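You operate a simulated robot arm through the tools that you are given. There is no shell and no other tool.

Carry out the task below with a simulated robot arm. There is one attempt and no reset: what you move stays moved.

TASK
Uncap the diesel tank, open the white tap, pump the tank to 3/4.
Fine: the cap waits on the tank top; open the tap fully; pump with the red pump's black lever; shut the tap fully and cap the tank after.

Only the result counts: the job must be done as asked and must still hold three seconds after the hand-in. Knocking over, shifting, dropping, spilling or breaking anything else fails it. A push-on lid holds only when it is set on centred and level and pressed home; a screw cap is set on level and turned clockwise until tight.

THE ROBOT
A 7-joint arm with a two-finger parallel gripper, fixed in place. Base frame: the origin is at the foot of the arm, x ahead of it, y to its left, z up. Units: m, rad, N and s.
With the tool pointing down near the work surface it reaches from about 0.36 to 0.78 m from the base axis. Its first joint turns from -2.496 to 2.496 rad. Payload 3 kg.
Tool frame: the origin (TCP) lies between the finger pads and is the grasp point; the fingertips stand 0.03 m ahead of it; z points along the fingers, y is the line along which they close. Largest opening 0.11 m; finger width 0.02, thickness 0.01; the body of the gripper, 0.048 by 0.112 m, starts 0.055 m behind the TCP.
Orientation is that of the tool frame in the base frame, as a unit quaternion [x, y, z, w]. With the fingers straight down and closing along the base's y, the tool's x points along the base's -x, its y along +y and its z along -z.

THE INTERFACE
- The arm moves only by the tool step_arm. Its argument "targets" is a list that holds one entry, the list of rows, each a list of 7 numbers: the shift along the base's x, y, z in m, then the turn, a rotation vector about the base's x, y, z in rad, then the closure in counts, from 0 (fully open) to 255 (shut). In form: [[[x, y, z, wx, wy, wz, jaw], ...]]. A call has 1 to 20 rows; each row is the pose to reach, as a shift and turn from the pose commanded when the call began. A row lasts 0.2 s, in which the tool goes at most 0.05 m and 0.15 rad; a call with a longer step from one row to the next is refused whole, and so is a gripper value outside its range. Where a pose cannot be reached the arm comes as near as it can. A force on the tool above 40 N (or 10 N above the force at the start of the call, whichever is more), or a blocked arm, ends the call early, and 0.2 s more pass. Each finger travels about 0.153 m/s and halts on what it meets, pressing with about 28 N; the grip force reading is that of the motor and also rises with nothing between the fingers. The clock runs only during rows and for 0.2 s after the last one: add rows that repeat a pose to give the fingers time. The reply holds the time, the measured pose of the TCP, the force on the tool along the base axes, the opening and the grip force, in the units named above and with some noise, with the torque about the TCP (base axes, N m) and any sound that the robot's microphone picked up.
- Cameras (640 x 400 px; columns grow to the right, rows downward): "scene" is fixed at [0.049, 0.5005, 1.5333]; the picture's right is [-0.26, -0.97, 0.00], its down [-0.54, 0.15, -0.83] and it looks along [0.80, -0.22, -0.56] (base axes); focal length 350 px, centre (320, 200). "wrist" rides on the gripper at [0.072, 0.017, -0.103] in the tool frame; the picture's right is [-0.23, 0.97, 0.00], its down [-0.76, -0.18, -0.62] and it looks along [-0.61, -0.14, 0.78] (tool axes); focal length 222 px, centre (320, 200). There is no depth. A picture from a camera that has moved, and an enlarged one, comes with that camera's place and axes in the base frame and with its lens.
- get_image(camera): a new picture of that camera. No time passes.
- lift_body(by): slides the trunk up (or, below 0, down) by that many m; the arm rides with it, the base frame stays. It gives what a move gives, with no picture.
- close_up(camera, box): a new picture of the part [left, top, right, bottom] of that camera's present view, enlarged. No time passes.
- sign_off(): hands the job in; it is judged then, once.

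Places have to be worked out from the pictures, the camera data and where the tool is seen. Open the gripper and draw the arm clear of the work before you hand the job in, unless the task says otherwise.

The tools are called after ">>>" by a JSON object that holds its "fn" and its "kwargs". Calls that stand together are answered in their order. step_arm: Moves the arm, as the interface text tells. Its arguments: {"type":"object","properties":{"targets":{"type":"array"}},"required":["targets"]} The other tools are called the same way: lift_body (by) slides the trunk up or down; get_image (camera) takes a picture; close_up (camera, box) takes an enlarged picture of a part of a camera's view; sign_off () hands the job in.

At the start:

```text
clock: 0.0
ee_pos: [0.456, 0.1298, 1.2837]
orientation: [0.0, 1.0, 0.0, 0.0]
force: [0.1, 0.1, 0.5]
moment: [-0.03, 0.02, 0.0]
grip_width: 0.1099
finger_force: 0.0
trunk travel left (down, up): [-0.425, 0.065]
```

scene: 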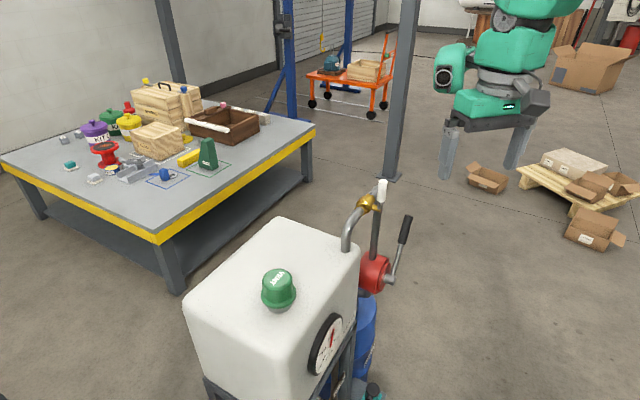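
wrist: 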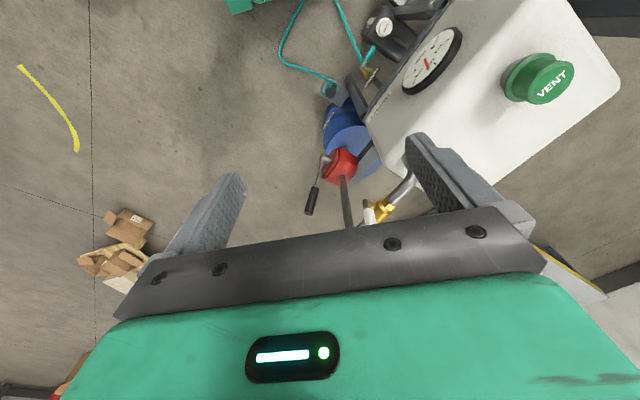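

I'll start by looking closely at the tank, cap, tap, pump and gauge in both views.

>>> {"fn": "close_up", "kwargs": {"camera": "scene", "box": [180, 170, 440, 400]}}

>>> {"fn": "close_up", "kwargs": {"camera": "scene", "box": [300, 170, 430, 300]}}

>>> {"fn": "close_up", "kwargs": {"camera": "wrist", "box": [280, 0, 640, 230]}}

>>> {"fn": "close_up", "kwargs": {"camera": "scene", "box": [290, 290, 410, 400]}}

```text
1.74 times, centred on (310, 285) of scene
camera zoom: at [0.049, 0.5005, 1.5333], right [-0.26, -0.97, 0.0], down [-0.54, 0.15, -0.83], along [0.8, -0.22, -0.56], focal length 609 px, centre (337, 52)
```

zoom: 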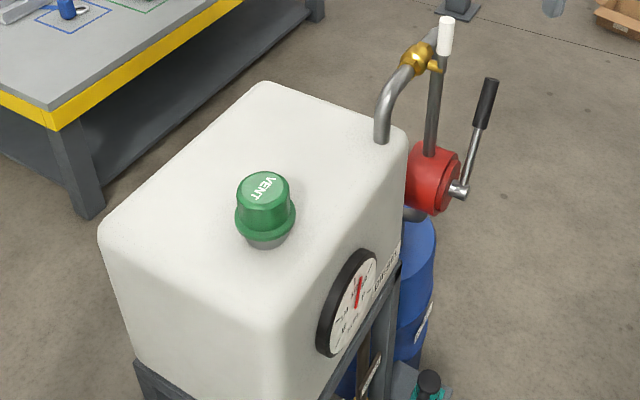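

```text
3.08 times, centred on (365, 235) of scene
camera zoom: at [0.049, 0.5005, 1.5333], right [-0.26, -0.97, 0.0], down [-0.54, 0.15, -0.83], along [0.8, -0.22, -0.56], focal length 1077 px, centre (182, 92)
```

zoom: 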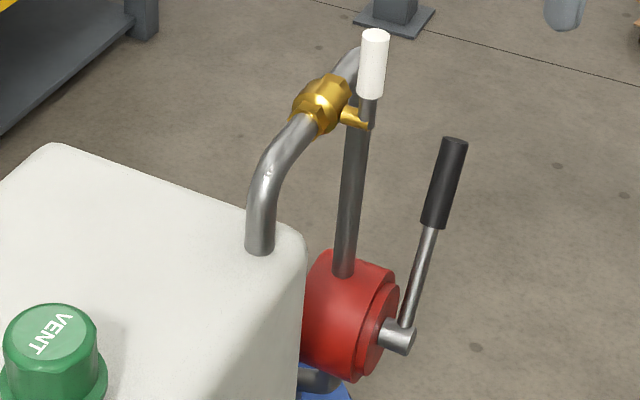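

```text
1.74 times, centred on (460, 115) of wrist
camera zoom: at [0.3845, 0.1477, 1.3862], right [0.23, 0.97, 0.0], down [0.76, -0.18, 0.62], along [0.61, -0.14, -0.78], focal length 386 px, centre (76, 348)
```

zoom: 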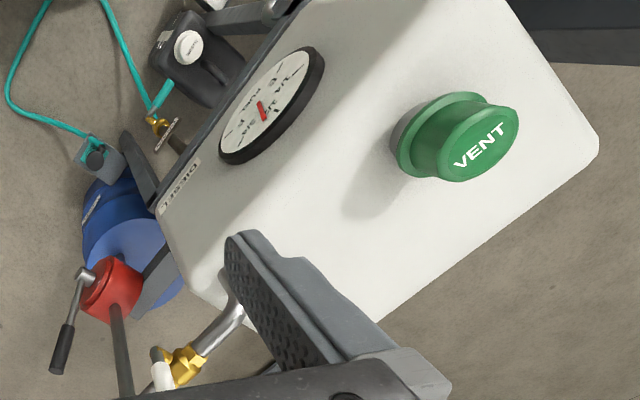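

```text
3.64 times, centred on (350, 345) of scene
camera zoom: at [0.049, 0.5005, 1.5333], right [-0.26, -0.97, 0.0], down [-0.54, 0.15, -0.83], along [0.8, -0.22, -0.56], focal length 1273 px, centre (211, -327)
```

zoom: 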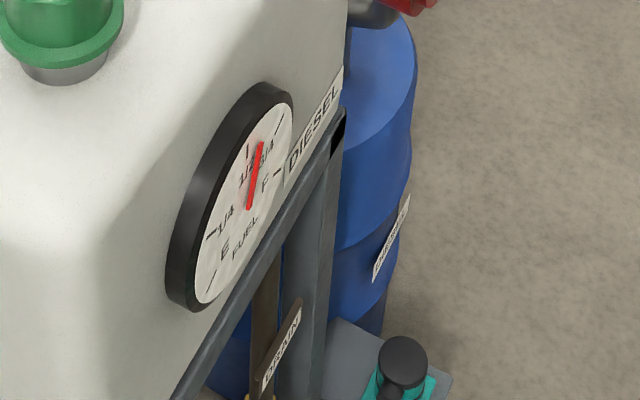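

Cap top is near (0.526, 0.453, 1.04), the tank is turned about 45°, the tap is near (0.70, 0.20, 1.05) and the pump lever tip near (0.77, 0.03, 0.93). I'll yaw the wrist and move it to view the gauge face from the front.

>>> {"fn": "step_arm", "kwargs": {"targets": [[[-0.007, 0.01, -0.028, 0, 0, 0.126, 0], [-0.014, 0.02, -0.056, 0, 0, 0.252, 0], [-0.021, 0.03, -0.084, 0, 0, 0.378, 0], [-0.028, 0.04, -0.112, 0, 0, 0.504, 0], [-0.035, 0.05, -0.14, 0, 0, 0.63, 0], [-0.042, 0.06, -0.168, 0, 0, 0.756, 0], [-0.049, 0.07, -0.196, 0, 0, 0.882, 0], [-0.056, 0.08, -0.23, 0, 0, 1.01, 0], [-0.056, 0.08, -0.23, 0, 0, 1.01, 0]]]}}

>>> {"fn": "get_image", "kwargs": {"camera": "wrist"}}

>>> {"fn": "get_image", "kwargs": {"camera": "scene"}}

```text
clock: 2.0
ee_pos: [0.4011, 0.2099, 1.0533]
orientation: [-0.485, 0.875, -0.001, 0.0]
force: [0.3, 0.2, -0.2]
moment: [-0.01, -0.02, 0.0]
grip_width: 0.1099
finger_force: 0.0
trunk travel left (down, up): [-0.425, 0.065]
```

```text
taken
camera wrist: at [0.3489, 0.1584, 1.1557], right [-0.71, 0.71, 0.0], down [0.55, 0.55, 0.62], along [0.44, 0.44, -0.78], focal length 222 px, centre (320, 200)
```

wrist: 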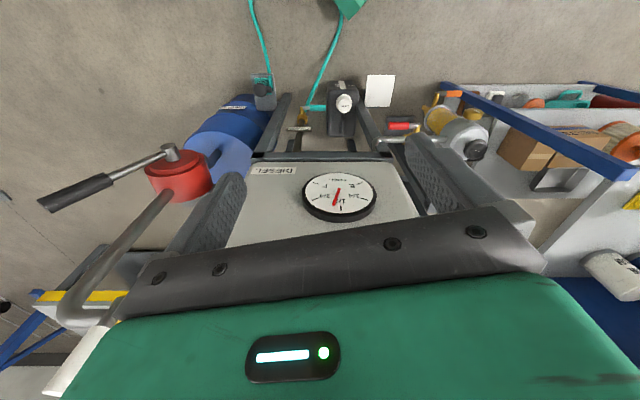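

```text
taken
```

scene: 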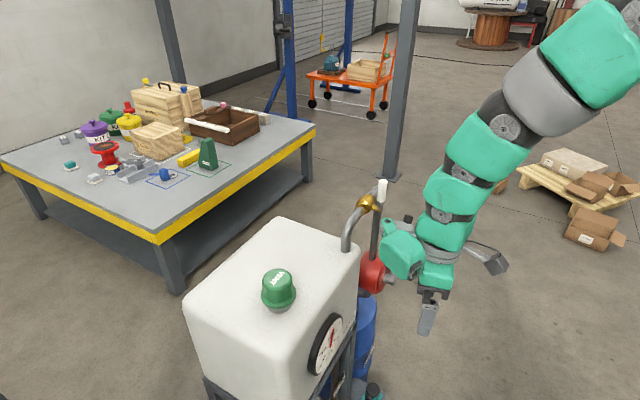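

The wrist sees the gauge (upside down). I'll enlarge it, and the pump.

>>> {"fn": "close_up", "kwargs": {"camera": "wrist", "box": [290, 165, 386, 225]}}

>>> {"fn": "close_up", "kwargs": {"camera": "wrist", "box": [20, 110, 260, 330]}}

>>> {"fn": "close_up", "kwargs": {"camera": "scene", "box": [250, 255, 310, 315]}}

>>> {"fn": "close_up", "kwargs": {"camera": "scene", "box": [300, 300, 360, 385]}}

```text
6.67 times, centred on (338, 195) of wrist
camera zoom: at [0.3489, 0.1584, 1.1557], right [-0.71, 0.71, 0.0], down [0.55, 0.55, 0.62], along [0.44, 0.44, -0.78], focal length 1481 px, centre (200, 233)
```

zoom: 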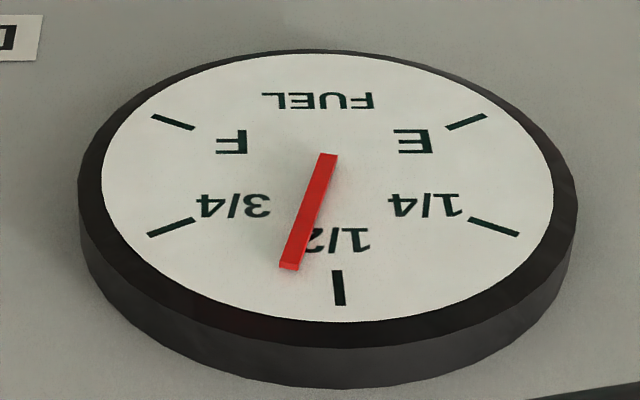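

```text
1.82 times, centred on (140, 220) of wrist
camera zoom: at [0.3489, 0.1584, 1.1557], right [-0.71, 0.71, 0.0], down [0.55, 0.55, 0.62], along [0.44, 0.44, -0.78], focal length 404 px, centre (647, 164)
```

zoom: 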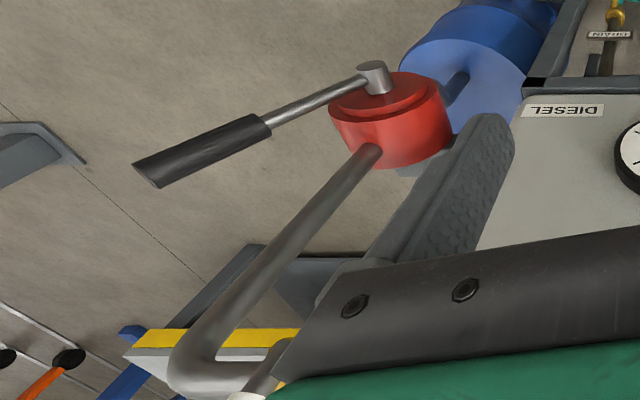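

```text
6.67 times, centred on (280, 285) of scene
camera zoom: at [0.049, 0.5005, 1.5333], right [-0.26, -0.97, 0.0], down [-0.54, 0.15, -0.83], along [0.8, -0.22, -0.56], focal length 2334 px, centre (587, -367)
```

zoom: 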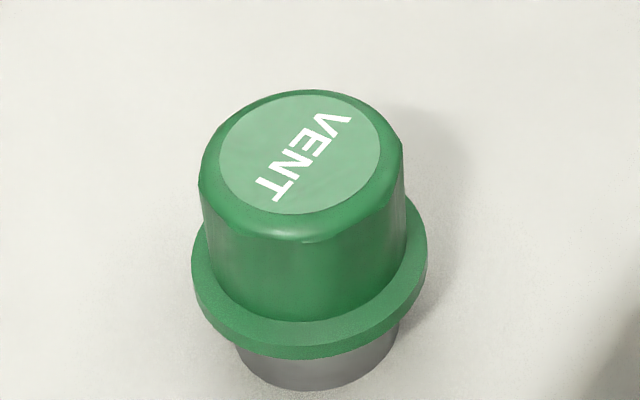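

```text
4.71 times, centred on (330, 342) of scene
camera zoom: at [0.049, 0.5005, 1.5333], right [-0.26, -0.97, 0.0], down [-0.54, 0.15, -0.83], along [0.8, -0.22, -0.56], focal length 1647 px, centre (273, -471)
```

zoom: 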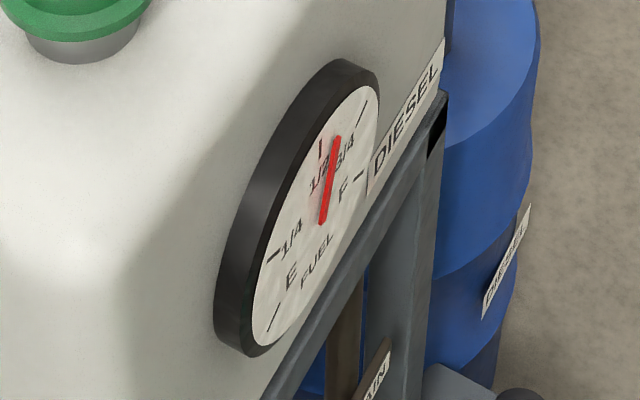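

The needle reads about 0.56 (ticks: 1/2 straight up, 3/4 at 60° to the right). Next I rise and travel to just above the green cap to line up with it.

>>> {"fn": "step_arm", "kwargs": {"targets": [[[0, 0, 0.04, 0, 0, 0, 0], [0, 0, 0.08, 0, 0, -0.05, 0], [0.015, 0.03, 0.1, 0, 0, -0.19, 0], [0.03, 0.06, 0.1, 0, 0, -0.33, 0], [0.046, 0.09, 0.1, 0, 0, -0.47, 0], [0.061, 0.122, 0.1, 0, 0, -0.6, 0], [0.076, 0.153, 0.1, 0, 0, -0.7, 0], [0.091, 0.184, 0.1, 0, 0, -0.8, 0], [0.107, 0.215, 0.1, 0, 0, -0.9, 0], [0.122, 0.245, 0.1, 0, 0, -1.01, 0], [0.122, 0.245, 0.1, 0, 0, -1.01, 0]]]}}

>>> {"fn": "get_image", "kwargs": {"camera": "wrist"}}

>>> {"fn": "get_image", "kwargs": {"camera": "scene"}}

```text
clock: 4.4
ee_pos: [0.52, 0.4547, 1.1531]
orientation: [0.0, 1.0, 0.001, 0.0]
force: [-0.4, 0.4, 0.2]
moment: [0.01, 0.01, 0.0]
grip_width: 0.1104
finger_force: 0.1
trunk travel left (down, up): [-0.425, 0.065]
```

```text
taken
camera wrist: at [0.4491, 0.4735, 1.256], right [0.23, 0.97, 0.0], down [0.76, -0.18, 0.62], along [0.61, -0.14, -0.78], focal length 222 px, centre (320, 200)
```

wrist: 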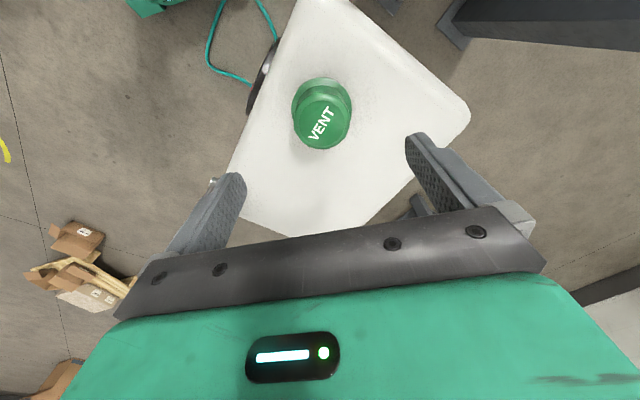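

```text
taken
```

scene: 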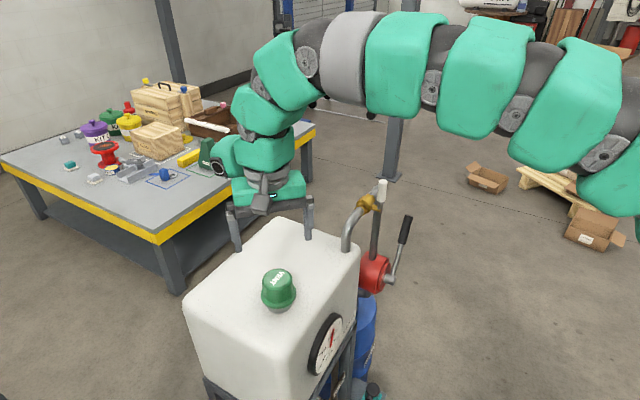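

The cap lies between the fingers, slightly nearer the robot than expected; I enlarge it to refine the centre.

>>> {"fn": "close_up", "kwargs": {"camera": "wrist", "box": [240, 50, 400, 170]}}

```text
3.33 times, centred on (320, 110) of wrist
camera zoom: at [0.4491, 0.4735, 1.256], right [0.23, 0.97, 0.0], down [0.76, -0.18, 0.62], along [0.61, -0.14, -0.78], focal length 740 px, centre (320, 500)
```

zoom: 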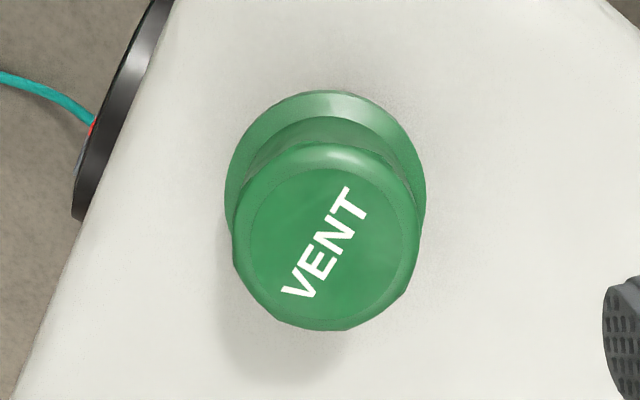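

Refined cap top is (0.5295, 0.457, 1.03), flange near z 0.975. I lower the open fingers around it to TCP z ≈ 1.013 and stop before closing.

>>> {"fn": "step_arm", "kwargs": {"targets": [[[0.0085, 0.002, -0.03, 0, 0, 0, 0], [0.0085, 0.002, -0.065, 0, 0, 0, 0], [0.0085, 0.002, -0.1, 0, 0, 0, 0], [0.0085, 0.002, -0.125, 0, 0, 0, 0], [0.0085, 0.002, -0.14, 0, 0, 0, 0], [0.0085, 0.002, -0.14, 0, 0, 0, 0]]]}}

>>> {"fn": "get_image", "kwargs": {"camera": "wrist"}}

>>> {"fn": "close_up", "kwargs": {"camera": "scene", "box": [200, 200, 360, 320]}}

```text
clock: 5.8
ee_pos: [0.5309, 0.4583, 1.011]
orientation: [0.0, 1.0, 0.0, 0.0]
force: [0.7, 0.4, 0.6]
moment: [0.03, -0.01, 0.0]
grip_width: 0.1099
finger_force: 0.0
trunk travel left (down, up): [-0.425, 0.065]
```

```text
taken
camera wrist: at [0.459, 0.4756, 1.1148], right [0.23, 0.97, 0.0], down [0.76, -0.18, 0.62], along [0.61, -0.14, -0.78], focal length 222 px, centre (320, 200)
```

wrist: 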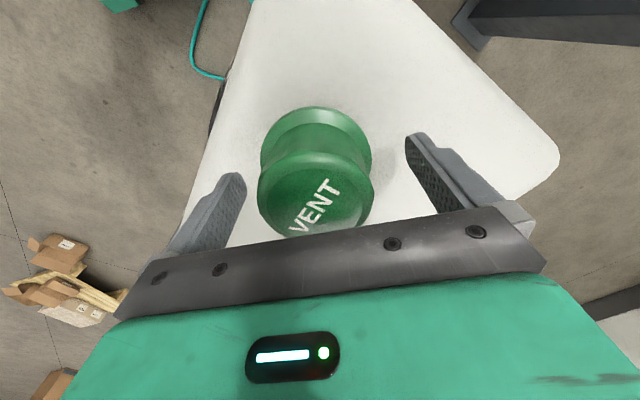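

```text
3.33 times, centred on (280, 260) of scene
camera zoom: at [0.049, 0.5005, 1.5333], right [-0.26, -0.97, 0.0], down [-0.54, 0.15, -0.83], along [0.8, -0.22, -0.56], focal length 1167 px, centre (453, 0)
```

zoom: 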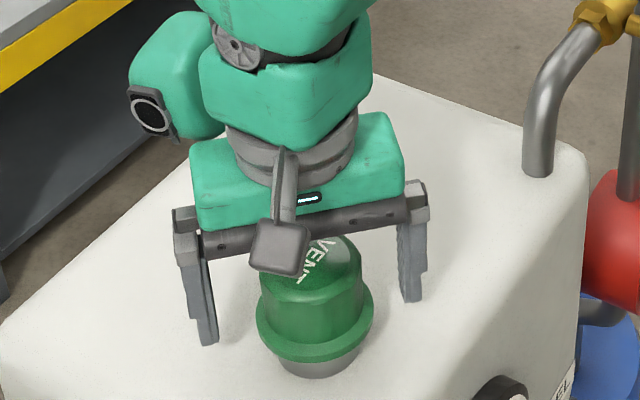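

Fingers straddle the cap and look centred; I close on it.

>>> {"fn": "step_arm", "kwargs": {"targets": [[[0, 0, 0, 0, 0, 0, 120], [0, 0, 0, 0, 0, 0, 255], [0, 0, 0, 0, 0, 0, 255], [0, 0, 0, 0, 0, 0, 255]]]}}

>>> {"fn": "get_image", "kwargs": {"camera": "wrist"}}

```text
clock: 6.8
ee_pos: [0.5291, 0.4578, 1.0122]
orientation: [0.0, 1.0, 0.0, 0.0]
force: [0.8, -4.3, -0.4]
moment: [-0.2, -0.01, 0.01]
grip_width: 0.0689
finger_force: 28.0
trunk travel left (down, up): [-0.425, 0.065]
```

```text
taken
camera wrist: at [0.4591, 0.4751, 1.1149], right [0.23, 0.97, 0.0], down [0.76, -0.18, 0.62], along [0.61, -0.14, -0.78], focal length 222 px, centre (320, 200)
```

wrist: 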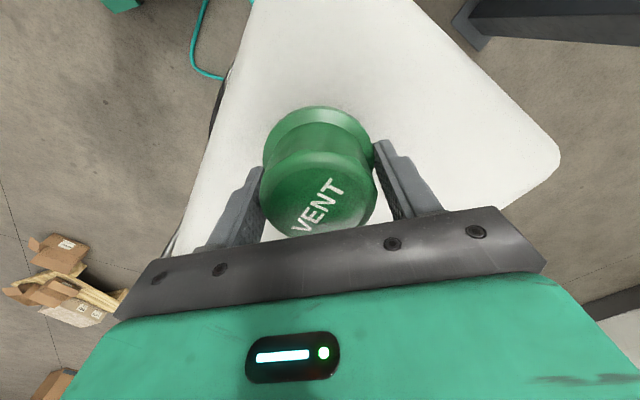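

The width of 0.069 suggests the tips caught the flange, with a small side load in −y. I'll reopen, raise 12 mm, and regrip on the dome.

>>> {"fn": "step_arm", "kwargs": {"targets": [[[0, 0, 0, 0, 0, 0, 60], [0, -0.0015, 0.006, 0, 0, 0, 60], [0, -0.0015, 0.012, 0, 0, 0, 60], [0, -0.0015, 0.012, 0, 0, 0, 255], [0, -0.0015, 0.012, 0, 0, 0, 255], [0, -0.0015, 0.012, 0, 0, 0, 255]]]}}

>>> {"fn": "get_image", "kwargs": {"camera": "wrist"}}

>>> {"fn": "close_up", "kwargs": {"camera": "scene", "box": [200, 200, 360, 320]}}

```text
clock: 8.2
ee_pos: [0.5308, 0.4555, 1.0247]
orientation: [0.0, 1.0, 0.0, 0.0]
force: [-0.9, -0.7, -0.1]
moment: [-0.07, 0.0, 0.02]
grip_width: 0.0572
finger_force: 28.3
trunk travel left (down, up): [-0.425, 0.065]
```

```text
taken
camera wrist: at [0.4585, 0.4738, 1.1273], right [0.23, 0.97, 0.0], down [0.76, -0.18, 0.62], along [0.61, -0.14, -0.78], focal length 222 px, centre (320, 200)
```

wrist: 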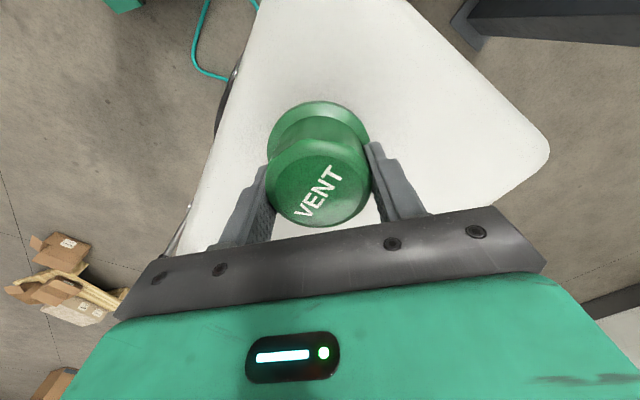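

```text
3.33 times, centred on (280, 260) of scene
camera zoom: at [0.049, 0.5005, 1.5333], right [-0.26, -0.97, 0.0], down [-0.54, 0.15, -0.83], along [0.8, -0.22, -0.56], focal length 1167 px, centre (453, 0)
```

zoom: 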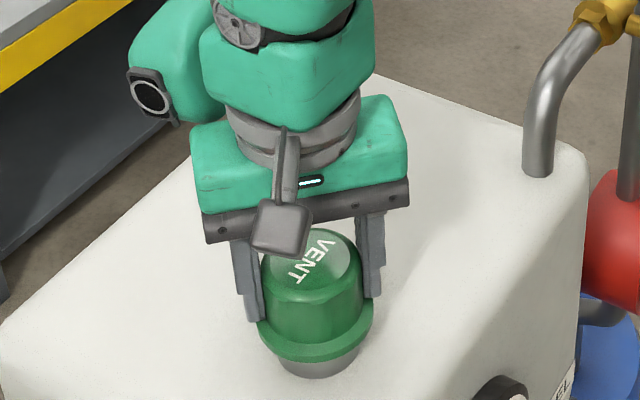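

Good grip at 0.057 with almost no side load. I now try a small counterclockwise turn to see how the cap responds.

>>> {"fn": "step_arm", "kwargs": {"targets": [[[0, 0, 0, 0, 0, 0.1, 255], [0, 0, 0, 0, 0, 0.2, 255], [0, 0, 0, 0, 0, 0.3, 255], [0, 0, 0, 0, 0, 0.3, 255]]]}}

>>> {"fn": "get_image", "kwargs": {"camera": "wrist"}}

>>> {"fn": "close_up", "kwargs": {"camera": "scene", "box": [250, 255, 310, 315]}}

```text
clock: 9.2
ee_pos: [0.5298, 0.4563, 1.0244]
orientation: [-0.15, 0.989, 0.0, 0.0]
force: [0.4, 0.1, -0.5]
moment: [-0.01, -0.06, 0.0]
grip_width: 0.0566
finger_force: 28.5
trunk travel left (down, up): [-0.425, 0.065]
```

```text
taken
camera wrist: at [0.4574, 0.4517, 1.1282], right [-0.07, 1.0, 0.0], down [0.78, 0.06, 0.62], along [0.62, 0.05, -0.78], focal length 222 px, centre (320, 200)
```

wrist: 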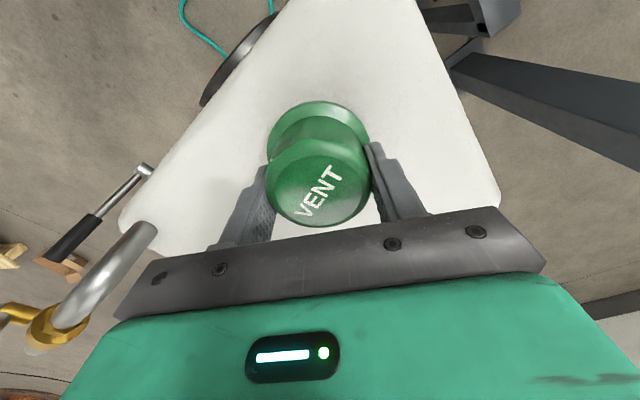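

```text
6.67 times, centred on (280, 285) of scene
camera zoom: at [0.049, 0.5005, 1.5333], right [-0.26, -0.97, 0.0], down [-0.54, 0.15, -0.83], along [0.8, -0.22, -0.56], focal length 2334 px, centre (587, -367)
```

zoom: 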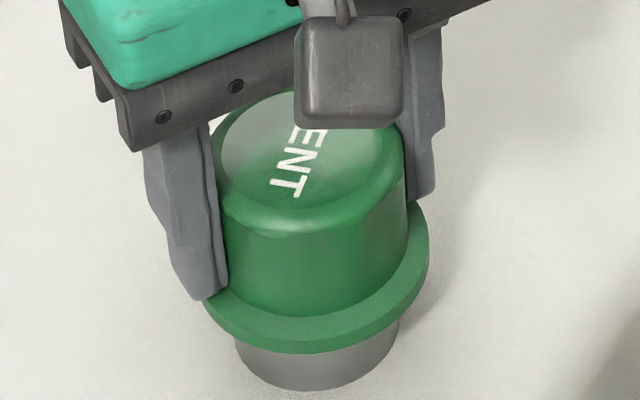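

The cap turned with the fingers at no torque. Now a gentle pull upward to see whether it is a push-on.

>>> {"fn": "step_arm", "kwargs": {"targets": [[[0, 0, 0.002, 0, 0, 0, 255], [0, 0, 0.004, 0, 0, 0, 255], [0, 0, 0.006, 0, 0, 0, 255]]]}}

>>> {"fn": "close_up", "kwargs": {"camera": "scene", "box": [250, 255, 310, 315]}}

```text
clock: 10.0
ee_pos: [0.5295, 0.4551, 1.0325]
orientation: [-0.15, 0.989, 0.0, 0.001]
force: [-1.3, 1.4, -1.9]
moment: [0.02, 0.01, 0.02]
grip_width: 0.0567
finger_force: 27.9
trunk travel left (down, up): [-0.425, 0.065]
```

```text
6.67 times, centred on (280, 285) of scene
camera zoom: at [0.049, 0.5005, 1.5333], right [-0.26, -0.97, 0.0], down [-0.54, 0.15, -0.83], along [0.8, -0.22, -0.56], focal length 2334 px, centre (587, -367)
```

zoom: 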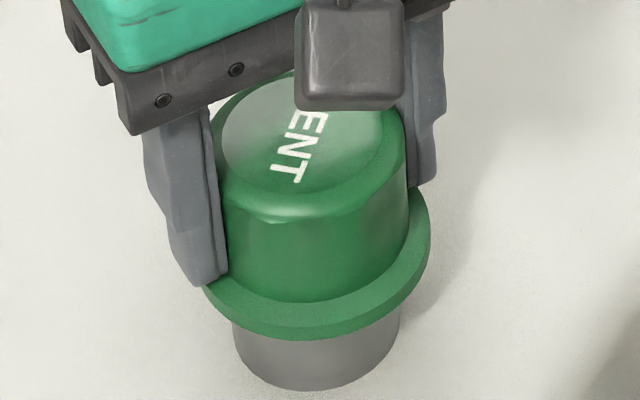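

The cap lifts off freely with the pull, so it is a push-on. I raise it well clear and carry it to a free spot on the tank top around (0.605, 0.40), lowering to just above the surface.

>>> {"fn": "step_arm", "kwargs": {"targets": [[[0, 0, 0.02, 0, 0, 0, 255], [0, 0, 0.05, 0, 0, 0, 255], [0, 0, 0.06, 0, 0, 0, 255], [0.025, -0.019, 0.06, 0, 0, 0, 255], [0.05, -0.037, 0.06, 0, 0, 0, 255], [0.075, -0.056, 0.06, 0, 0, 0, 255], [0.075, -0.056, 0.06, 0, 0, 0, 255], [0.075, -0.056, 0.03, 0, 0, 0, 255], [0.075, -0.056, 0.0, 0, 0, 0, 255], [0.075, -0.056, -0.015, 0, 0, 0, 255], [0.075, -0.056, -0.02, 0, 0, 0, 255], [0.075, -0.056, -0.02, 0, 0, 0, 255]]]}}

>>> {"fn": "get_image", "kwargs": {"camera": "scene"}}

>>> {"fn": "close_up", "kwargs": {"camera": "scene", "box": [220, 200, 360, 320]}}

>>> {"fn": "get_image", "kwargs": {"camera": "wrist"}}

```text
clock: 12.4
ee_pos: [0.6078, 0.4005, 1.0198]
orientation: [-0.15, 0.989, 0.003, 0.005]
force: [1.3, 0.8, 15.9]
moment: [0.0, 0.09, 0.02]
grip_width: 0.0572
finger_force: 28.0
trunk travel left (down, up): [-0.425, 0.065]
stopped in row 12: the force on the tool passed its limit at 43 N (the readings are from after the stop); the commanded pose is now the measured one
```

```text
taken
```

scene: 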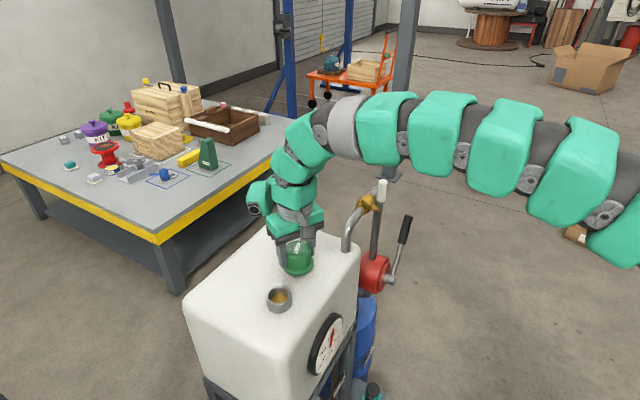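

```text
3.33 times, centred on (290, 260) of scene
camera zoom: at [0.049, 0.5005, 1.5333], right [-0.26, -0.97, 0.0], down [-0.54, 0.15, -0.83], along [0.8, -0.22, -0.56], focal length 1167 px, centre (420, 0)
```

zoom: 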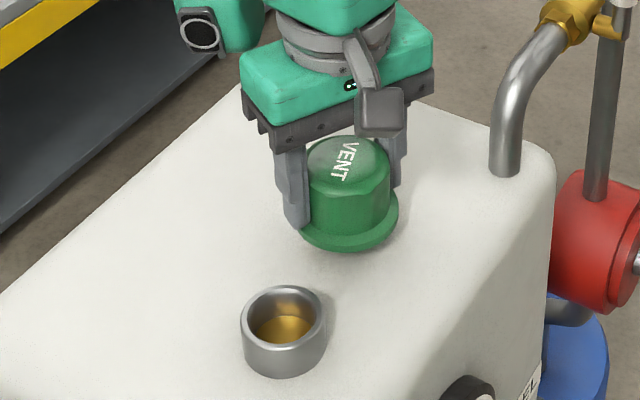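

```text
taken
camera wrist: at [0.5332, 0.396, 1.1212], right [-0.07, 1.0, 0.01], down [0.77, 0.05, 0.63], along [0.63, 0.05, -0.78], focal length 222 px, centre (320, 200)
```

wrist: 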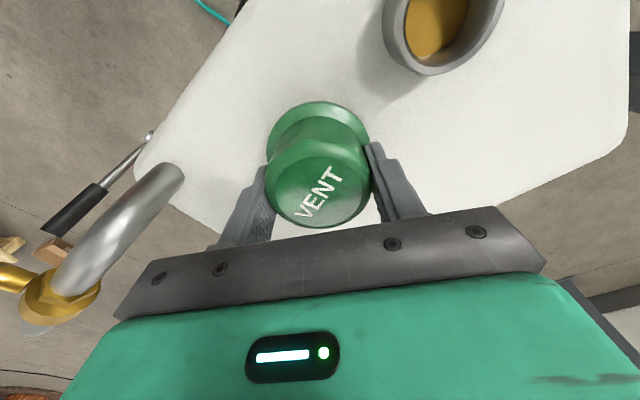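

The cap met something at TCP z ≈ 1.02, about 20 mm before I expected the flange to touch. I zoom in to see what is under the flange.

>>> {"fn": "close_up", "kwargs": {"camera": "scene", "box": [270, 225, 330, 285]}}

>>> {"fn": "close_up", "kwargs": {"camera": "wrist", "box": [220, 60, 420, 220]}}

```text
6.67 times, centred on (300, 255) of scene
camera zoom: at [0.049, 0.5005, 1.5333], right [-0.26, -0.97, 0.0], down [-0.54, 0.15, -0.83], along [0.8, -0.22, -0.56], focal length 2334 px, centre (453, -167)
```

zoom: 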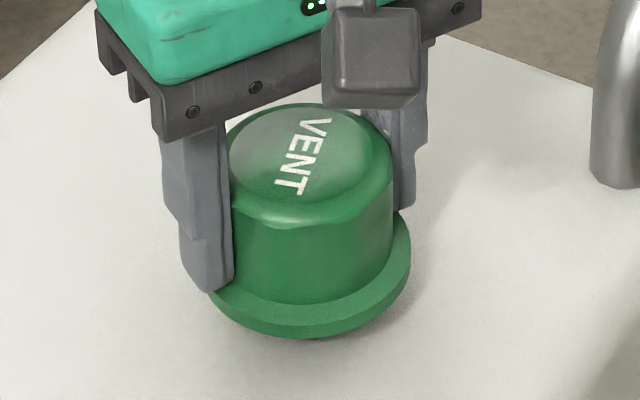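

```text
2.50 times, centred on (320, 140) of wrist
camera zoom: at [0.5332, 0.396, 1.1212], right [-0.07, 1.0, 0.01], down [0.77, 0.05, 0.63], along [0.63, 0.05, -0.78], focal length 555 px, centre (320, 350)
```

zoom: 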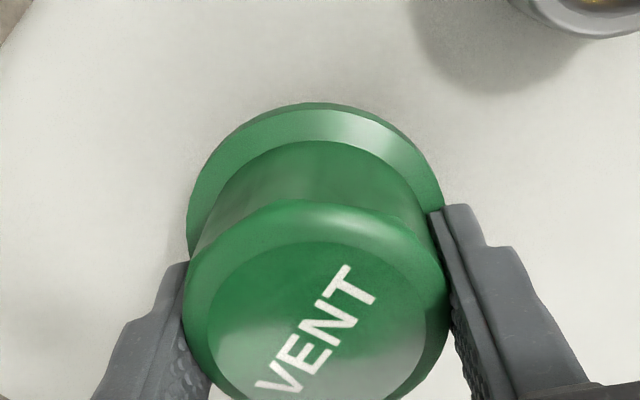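

A dark plug is just visible under the flange: the cap has a plug and now stands on it on the tank top. I ease off the downward load, then read the force before releasing.

>>> {"fn": "step_arm", "kwargs": {"targets": [[[0, 0, 0.001, 0, 0, 0, 255], [0, 0, 0.002, 0, 0, 0, 255], [0, 0, 0.002, 0, 0, 0, 255]]]}}

```text
clock: 13.2
ee_pos: [0.6075, 0.4006, 1.0194]
orientation: [-0.15, 0.989, 0.002, 0.004]
force: [2.8, 1.0, 9.6]
moment: [-0.03, -0.05, 0.01]
grip_width: 0.0572
finger_force: 28.0
trunk travel left (down, up): [-0.425, 0.065]
```

Still pressing 9.6 N, so I come up another 2 mm and then open the fingers.

>>> {"fn": "step_arm", "kwargs": {"targets": [[[0, 0, 0.001, 0, 0, 0, 255], [0, 0, 0.0017, 0, 0, 0, 255], [0, 0, 0.0017, 0, 0, 0, 200], [0, 0, 0.0017, 0, 0, 0, 120], [0, 0, 0.0017, 0, 0, 0, 60], [0, 0, 0.0017, 0, 0, 0, 0], [0, 0, 0.0017, 0, 0, 0, 0]]]}}

>>> {"fn": "close_up", "kwargs": {"camera": "scene", "box": [270, 225, 330, 285]}}

>>> {"fn": "get_image", "kwargs": {"camera": "wrist"}}

```text
clock: 14.8
ee_pos: [0.6065, 0.4011, 1.0195]
orientation: [-0.15, 0.989, 0.001, 0.003]
force: [0.5, -0.2, 0.9]
moment: [0.03, 0.03, -0.03]
grip_width: 0.1099
finger_force: 0.0
trunk travel left (down, up): [-0.425, 0.065]
```

```text
6.67 times, centred on (300, 255) of scene
camera zoom: at [0.049, 0.5005, 1.5333], right [-0.26, -0.97, 0.0], down [-0.54, 0.15, -0.83], along [0.8, -0.22, -0.56], focal length 2334 px, centre (453, -167)
```

zoom: 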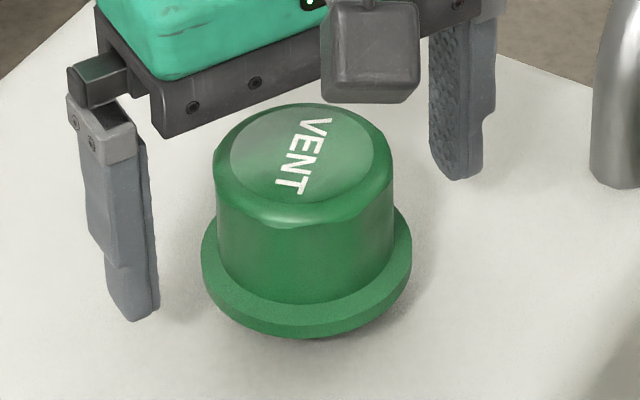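

```text
taken
camera wrist: at [0.5338, 0.396, 1.1228], right [-0.07, 1.0, 0.0], down [0.78, 0.05, 0.63], along [0.63, 0.05, -0.78], focal length 222 px, centre (320, 200)
```

wrist: 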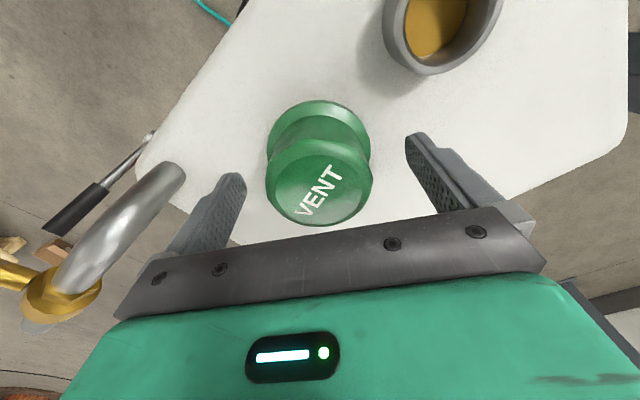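

The cap stands level on the tank top. I rise clear and shift to look down at the tap and pump lever.

>>> {"fn": "step_arm", "kwargs": {"targets": [[[0, 0, 0.03, 0, 0, 0, 0], [0, 0, 0.075, 0, 0, 0, 0], [0, 0, 0.12, 0, 0, 0, 0], [0, 0, 0.165, 0, 0, 0, 0], [0, 0, 0.19, 0, 0, 0, 0], [-0.02, -0.04, 0.19, 0, 0, 0, 0], [-0.04, -0.08, 0.19, 0, 0, 0, 0], [-0.05, -0.125, 0.19, 0, 0, 0, 0], [-0.06, -0.17, 0.19, 0, 0, 0, 0], [-0.07, -0.21, 0.19, 0, 0, 0, 0], [-0.08, -0.23, 0.19, 0, 0, 0, 0], [-0.08, -0.23, 0.19, 0, 0, 0, 0]]]}}

>>> {"fn": "get_image", "kwargs": {"camera": "wrist"}}

>>> {"fn": "get_image", "kwargs": {"camera": "scene"}}

```text
clock: 17.4
ee_pos: [0.5285, 0.1699, 1.2108]
orientation: [-0.149, 0.989, 0.002, 0.005]
force: [-0.2, 0.1, 0.3]
moment: [0.03, 0.01, -0.02]
grip_width: 0.1099
finger_force: 0.0
trunk travel left (down, up): [-0.425, 0.065]
```

```text
taken
camera wrist: at [0.4537, 0.1662, 1.3133], right [-0.07, 1.0, 0.0], down [0.78, 0.05, 0.63], along [0.63, 0.05, -0.78], focal length 222 px, centre (320, 200)
```

wrist: 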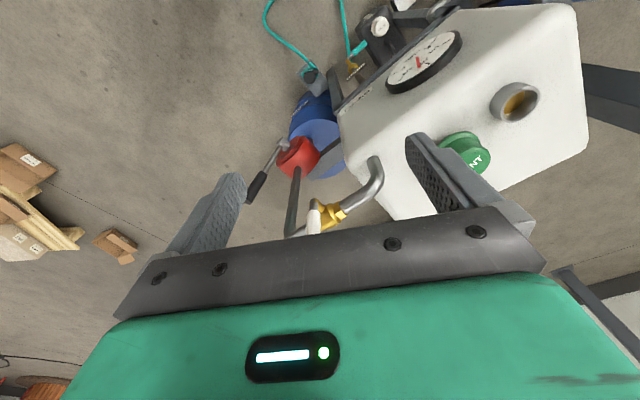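

```text
taken
```

scene: 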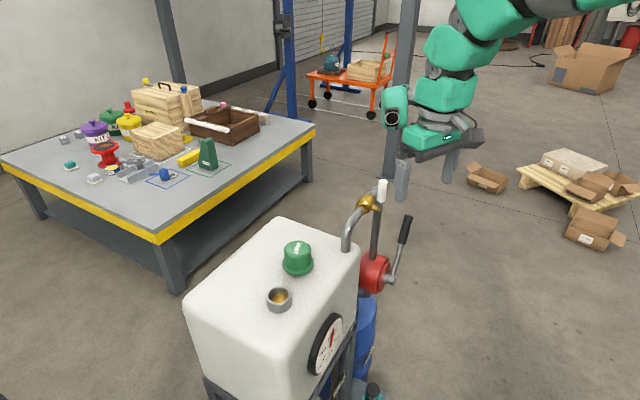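

The tap is visible just above the gripper bar; I enlarge both views of it.

>>> {"fn": "close_up", "kwargs": {"camera": "wrist", "box": [230, 120, 400, 250]}}

>>> {"fn": "close_up", "kwargs": {"camera": "scene", "box": [330, 165, 420, 245]}}

```text
3.08 times, centred on (315, 185) of wrist
camera zoom: at [0.4537, 0.1662, 1.3133], right [-0.07, 1.0, 0.0], down [0.78, 0.05, 0.63], along [0.63, 0.05, -0.78], focal length 684 px, centre (335, 246)
```

zoom: 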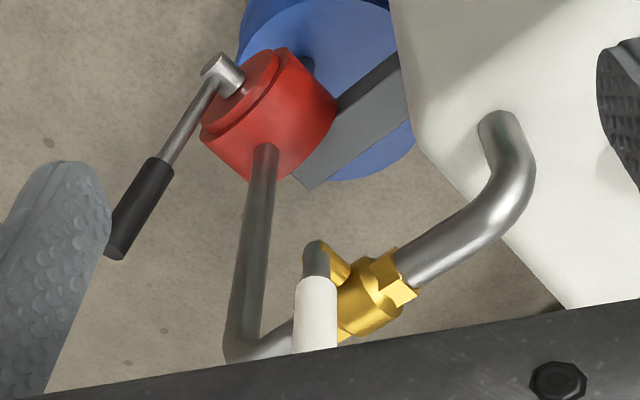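

```text
5.00 times, centred on (375, 205) of scene
camera zoom: at [0.049, 0.5005, 1.5333], right [-0.26, -0.97, 0.0], down [-0.54, 0.15, -0.83], along [0.8, -0.22, -0.56], focal length 1750 px, centre (45, 175)
```

zoom: 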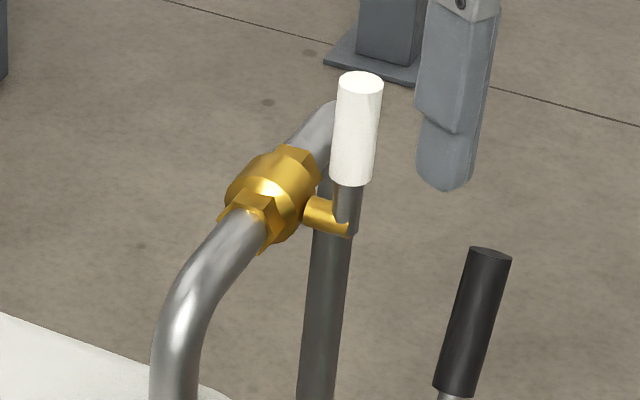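

The tap's handle stands upright, crosswise to the pipe (shut), pivoting about a stem at (0.680, 0.175, 1.04), with its top at z ≈ 1.117; the pump's axis is parallel to that stem. I'll work both with the tool horizontal and parallel to those axes, so first I yaw and then tilt in free air.

>>> {"fn": "step_arm", "kwargs": {"targets": [[[0.012, -0.025, 0, 0, 0, 0.12, 0], [0.025, -0.05, 0, 0, 0, 0.24, 0], [0.038, -0.075, 0, 0, 0, 0.36, 0], [0.05, -0.1, 0, 0, 0, 0.485, 0], [0.05, -0.1, 0, 0, 0, 0.485, 0]]]}}

>>> {"fn": "step_arm", "kwargs": {"targets": [[[0, 0, 0, 0.1, -0.1, 0, 0], [0, 0, 0, 0.2, -0.2, 0, 0], [0, 0, 0, 0.3, -0.3, 0, 0], [0, 0, 0, 0.4, -0.4, 0, 0], [0, 0, 0, 0.5, -0.5, 0, 0], [0, 0, 0, 0.5, -0.5, 0, 0]]]}}

>>> {"fn": "get_image", "kwargs": {"camera": "scene"}}

>>> {"fn": "get_image", "kwargs": {"camera": "wrist"}}

```text
clock: 18.6
ee_pos: [0.5777, 0.0695, 1.2114]
orientation: [-0.382, 0.924, 0.002, 0.003]
force: [-0.3, 0.5, 0.4]
moment: [0.02, -0.01, 0.0]
grip_width: 0.1099
finger_force: 0.1
trunk travel left (down, up): [-0.425, 0.065]
```

```text
clock: 20.0
ee_pos: [0.5778, 0.0705, 1.2112]
orientation: [-0.359, 0.865, 0.135, 0.323]
force: [0.0, 0.0, 0.4]
moment: [0.0, 0.0, 0.0]
grip_width: 0.11
finger_force: 0.1
trunk travel left (down, up): [-0.425, 0.065]
```

```text
taken
```

scene: 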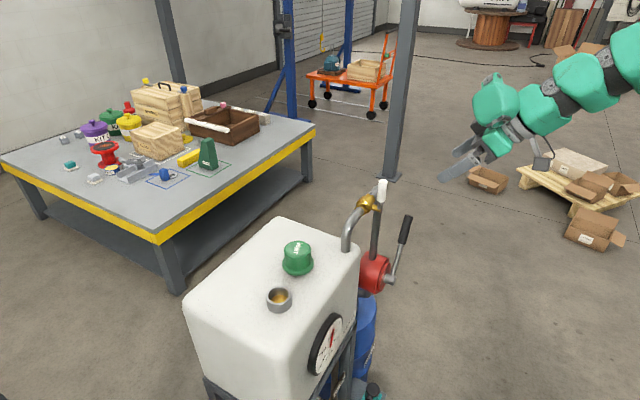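

```text
taken
camera wrist: at [0.4796, -0.003, 1.2414], right [-0.57, 0.81, 0.15], down [0.24, -0.01, 0.97], along [0.79, 0.59, -0.19], focal length 222 px, centre (320, 200)
```

wrist: 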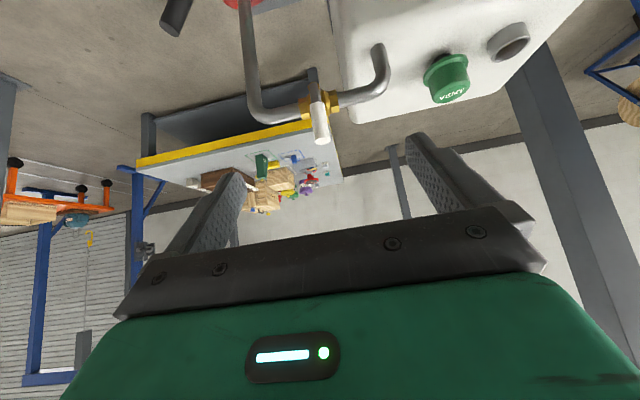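

The tilt is going well; I finish it to horizontal.

>>> {"fn": "step_arm", "kwargs": {"targets": [[[0, 0, 0, 0.1, -0.1, 0, 0], [0, 0, 0, 0.2, -0.2, 0, 0], [0, 0, 0, 0.3, -0.3, 0, 0], [0, 0, 0, 0.4, -0.4, 0, 0], [0, 0, 0, 0.5, -0.5, 0, 0], [0, 0, 0, 0.6, -0.6, 0, 0], [0, 0, 0, 0.611, -0.611, 0, 255], [0, 0, 0, 0.611, -0.611, 0, 255], [0, 0, 0, 0.611, -0.611, 0, 255]]]}}

>>> {"fn": "get_image", "kwargs": {"camera": "scene"}}

>>> {"fn": "get_image", "kwargs": {"camera": "wrist"}}

```text
clock: 22.0
ee_pos: [0.5816, 0.0644, 1.2138]
orientation: [-0.272, 0.651, 0.275, 0.653]
force: [0.1, 1.2, -0.2]
moment: [-0.04, 0.0, 0.04]
grip_width: 0.0
finger_force: 27.8
out of reach, approached as far as the arm can: row 4, 6, 7, 8, 9
trunk travel left (down, up): [-0.425, 0.065]
```

```text
taken
```

scene: 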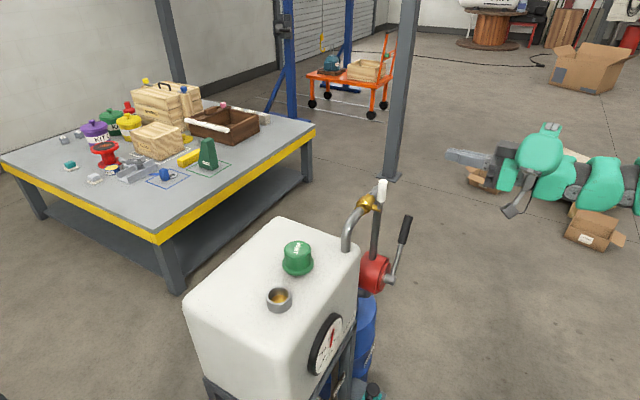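

```text
taken
camera wrist: at [0.4979, 0.0043, 1.1403], right [-0.69, 0.68, 0.23], down [-0.31, -0.57, 0.76], along [0.65, 0.45, 0.61], focal length 222 px, centre (320, 200)
```

wrist: 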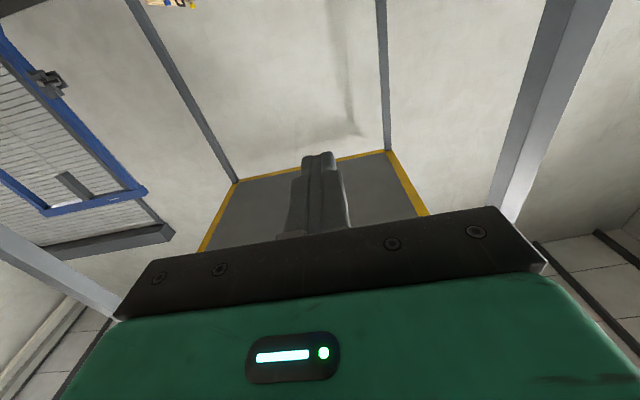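

The tool is close to horizontal, pointing along (0.7, 0.7, 0). I lower it in front of the tap handle with fingers about 6 cm apart, still standing back from it.

>>> {"fn": "step_arm", "kwargs": {"targets": [[[0.007, 0.008, -0.03, 0, 0, 0, 115], [0.014, 0.016, -0.06, 0, 0, 0, 115], [0.021, 0.024, -0.09, 0, 0, 0, 115], [0.0275, 0.031, -0.116, 0, 0, 0, 115], [0.0275, 0.031, -0.116, 0, 0, 0, 115], [0.0275, 0.031, -0.116, 0, 0, 0, 115]]]}}

>>> {"fn": "get_image", "kwargs": {"camera": "scene"}}

>>> {"fn": "close_up", "kwargs": {"camera": "scene", "box": [330, 150, 530, 260]}}

```text
clock: 23.4
ee_pos: [0.636, 0.0712, 1.1083]
orientation: [-0.273, 0.65, 0.281, 0.651]
force: [0.3, 0.2, -0.5]
moment: [0.01, -0.02, -0.03]
grip_width: 0.0603
finger_force: 0.0
out of reach, approached as far as the arm can: row 1, 2, 3, 4, 5, 6
trunk travel left (down, up): [-0.425, 0.065]
```

```text
taken
```

scene: 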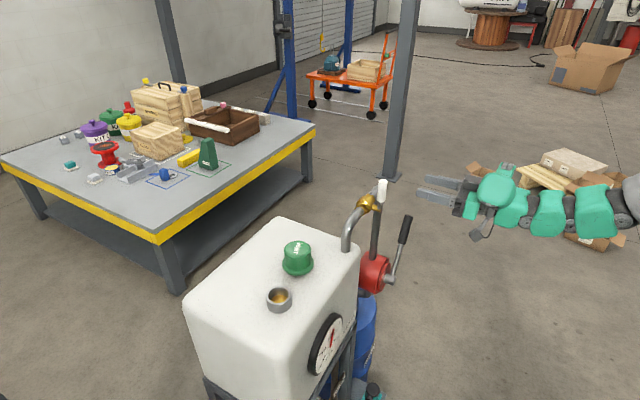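

```text
3.20 times, centred on (430, 205) of scene
camera zoom: at [0.049, 0.5005, 1.5333], right [-0.26, -0.97, 0.0], down [-0.54, 0.15, -0.83], along [0.8, -0.22, -0.56], focal length 1120 px, centre (-32, 184)
```

zoom: 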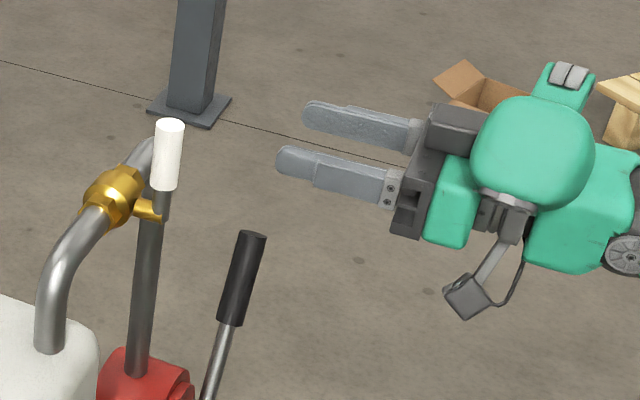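

The arm can't hold a 45° heading here (it ended 4 cm off along the pipe direction). I'll reduce the heading by turning about the vertical, which should ease the wrist.

>>> {"fn": "step_arm", "kwargs": {"targets": [[[0, 0, 0, 0, 0, -0.12, 115], [0, 0, 0, 0, 0, -0.24, 115], [0, 0, 0, 0, 0, -0.36, 115], [0, 0, 0, 0, 0, -0.45, 115], [0, 0, 0, 0, 0, -0.45, 115]]]}}

```text
clock: 24.6
ee_pos: [0.7718, -0.0252, 1.1186]
orientation: [-0.129, 0.695, 0.146, 0.692]
force: [-0.5, -0.4, 0.9]
moment: [0.01, 0.03, -0.04]
grip_width: 0.0605
finger_force: 0.1
out of reach, approached as far as the arm can: row 1, 2, 3, 4, 5
trunk travel left (down, up): [-0.425, 0.065]
```

The arm is too folded for a horizontal tool this close in with the trunk high. I'll first raise and move right to stay clear of the lever, then lower the trunk so the arm reaches more levelly.

>>> {"fn": "step_arm", "kwargs": {"targets": [[[0, -0.04, 0.04, 0, 0, 0, 115], [0, -0.08, 0.08, 0, 0, 0, 115], [0, -0.11, 0.12, 0, 0, 0, 115], [0, -0.11, 0.12, 0, 0, 0, 115]]]}}

>>> {"fn": "get_image", "kwargs": {"camera": "scene"}}

```text
refused: row 1 steps farther than a row can; nothing moved
```

```text
taken
```

scene: 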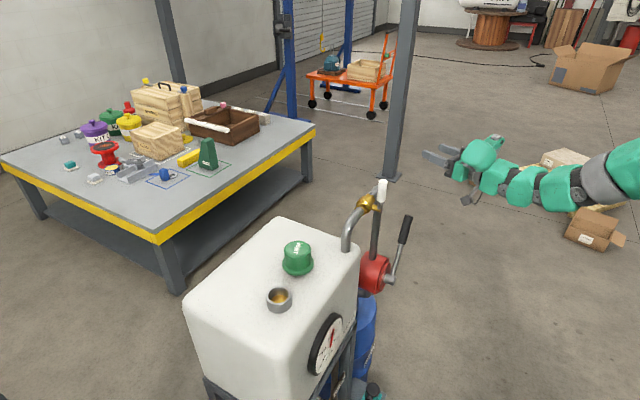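

That step was over 5 cm; same motion in smaller steps.

>>> {"fn": "step_arm", "kwargs": {"targets": [[[0, -0.02, 0.03, 0, 0, 0, 115], [0, -0.04, 0.06, 0, 0, 0, 115], [0, -0.06, 0.09, 0, 0, 0, 115], [0, -0.08, 0.12, 0, 0, 0, 115], [0, -0.08, 0.12, 0, 0, 0, 115]]]}}

```text
clock: 25.8
ee_pos: [0.774, -0.107, 1.2394]
orientation: [-0.129, 0.695, 0.147, 0.692]
force: [-0.4, -0.3, -0.5]
moment: [0.02, -0.02, 0.0]
grip_width: 0.0604
finger_force: 0.1
trunk travel left (down, up): [-0.425, 0.065]
```

That worked. Now lower the trunk 0.2 m here, clear of the lever (14 cm to its right).

>>> {"fn": "lift_body", "kwargs": {"by": -0.2}}

>>> {"fn": "get_image", "kwargs": {"camera": "scene"}}

```text
clock: 28.0
ee_pos: [0.7721, -0.1072, 1.0371]
orientation: [-0.129, 0.695, 0.146, 0.692]
force: [-0.2, 0.6, 0.4]
moment: [-0.03, 0.0, 0.0]
grip_width: 0.0604
finger_force: 0.2
trunk travel left (down, up): [-0.225, 0.265]
```

```text
taken
```

scene: 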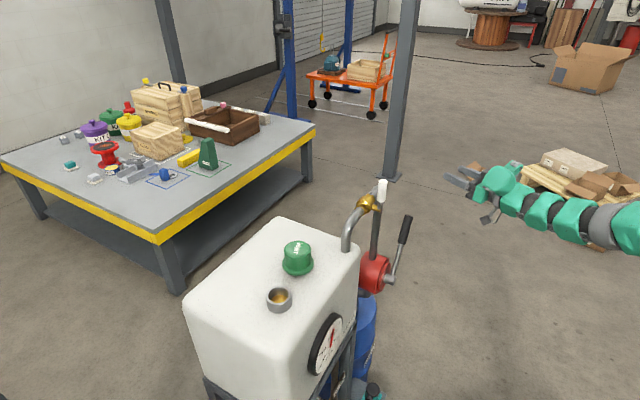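

Now back off toward the robot and up to z ≈ 1.10, to see if the horizontal pose holds closer in.

>>> {"fn": "step_arm", "kwargs": {"targets": [[[-0.03, 0, 0.02, 0, 0, 0, 115], [-0.06, 0, 0.04, 0, 0, 0, 115], [-0.09, 0, 0.06, 0, 0, 0, 115], [-0.12, 0.02, 0.06, 0, 0, 0, 115], [-0.15, 0.04, 0.06, 0, 0, 0, 115], [-0.16, 0.08, 0.06, 0, 0, 0, 115], [-0.16, 0.11, 0.06, 0, 0, 0, 115], [-0.16, 0.11, 0.06, 0, 0, 0, 115]]]}}

```text
clock: 29.8
ee_pos: [0.6153, 0.0051, 1.1017]
orientation: [-0.123, 0.691, 0.152, 0.695]
force: [-1.6, 1.1, -3.4]
moment: [0.07, -0.32, -0.03]
grip_width: 0.0604
finger_force: 0.0
out of reach, approached as far as the arm can: row 5, 6
trunk travel left (down, up): [-0.225, 0.265]
```

Much better reach now. I lower the trunk another 0.1 m and then turn the heading back toward 40° while rising.

>>> {"fn": "lift_body", "kwargs": {"by": -0.1}}

>>> {"fn": "step_arm", "kwargs": {"targets": [[[0, 0, 0.03, 0, 0, 0, 115], [0, 0, 0.06, 0, 0, 0, 115], [0, 0.02, 0.09, 0, 0, 0.1, 115], [-0.01, 0.05, 0.095, 0, 0, 0.2, 115], [-0.02, 0.08, 0.095, 0, 0, 0.3, 115], [-0.02, 0.08, 0.095, 0, 0, 0.3, 115]]]}}

>>> {"fn": "get_image", "kwargs": {"camera": "scene"}}

```text
clock: 31.1
ee_pos: [0.6141, 0.0043, 0.9998]
orientation: [-0.13, 0.694, 0.147, 0.692]
force: [-0.2, 0.1, 0.7]
moment: [0.0, 0.03, 0.01]
grip_width: 0.0607
finger_force: 0.1
trunk travel left (down, up): [-0.125, 0.365]
```

```text
clock: 32.5
ee_pos: [0.5936, 0.0856, 1.0944]
orientation: [-0.232, 0.667, 0.249, 0.662]
force: [0.0, 0.4, 0.6]
moment: [-0.01, 0.01, 0.0]
grip_width: 0.0606
finger_force: 0.1
trunk travel left (down, up): [-0.125, 0.365]
```

```text
taken
```

scene: 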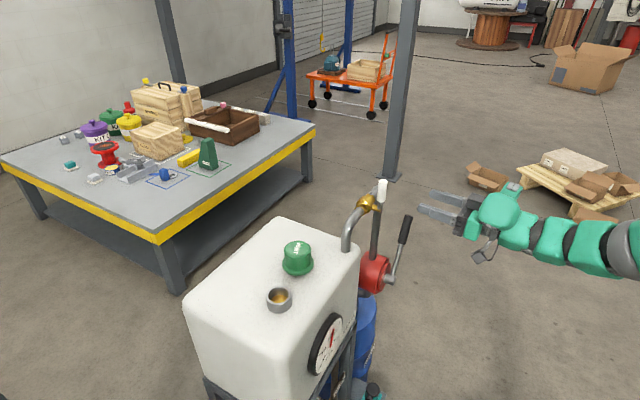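

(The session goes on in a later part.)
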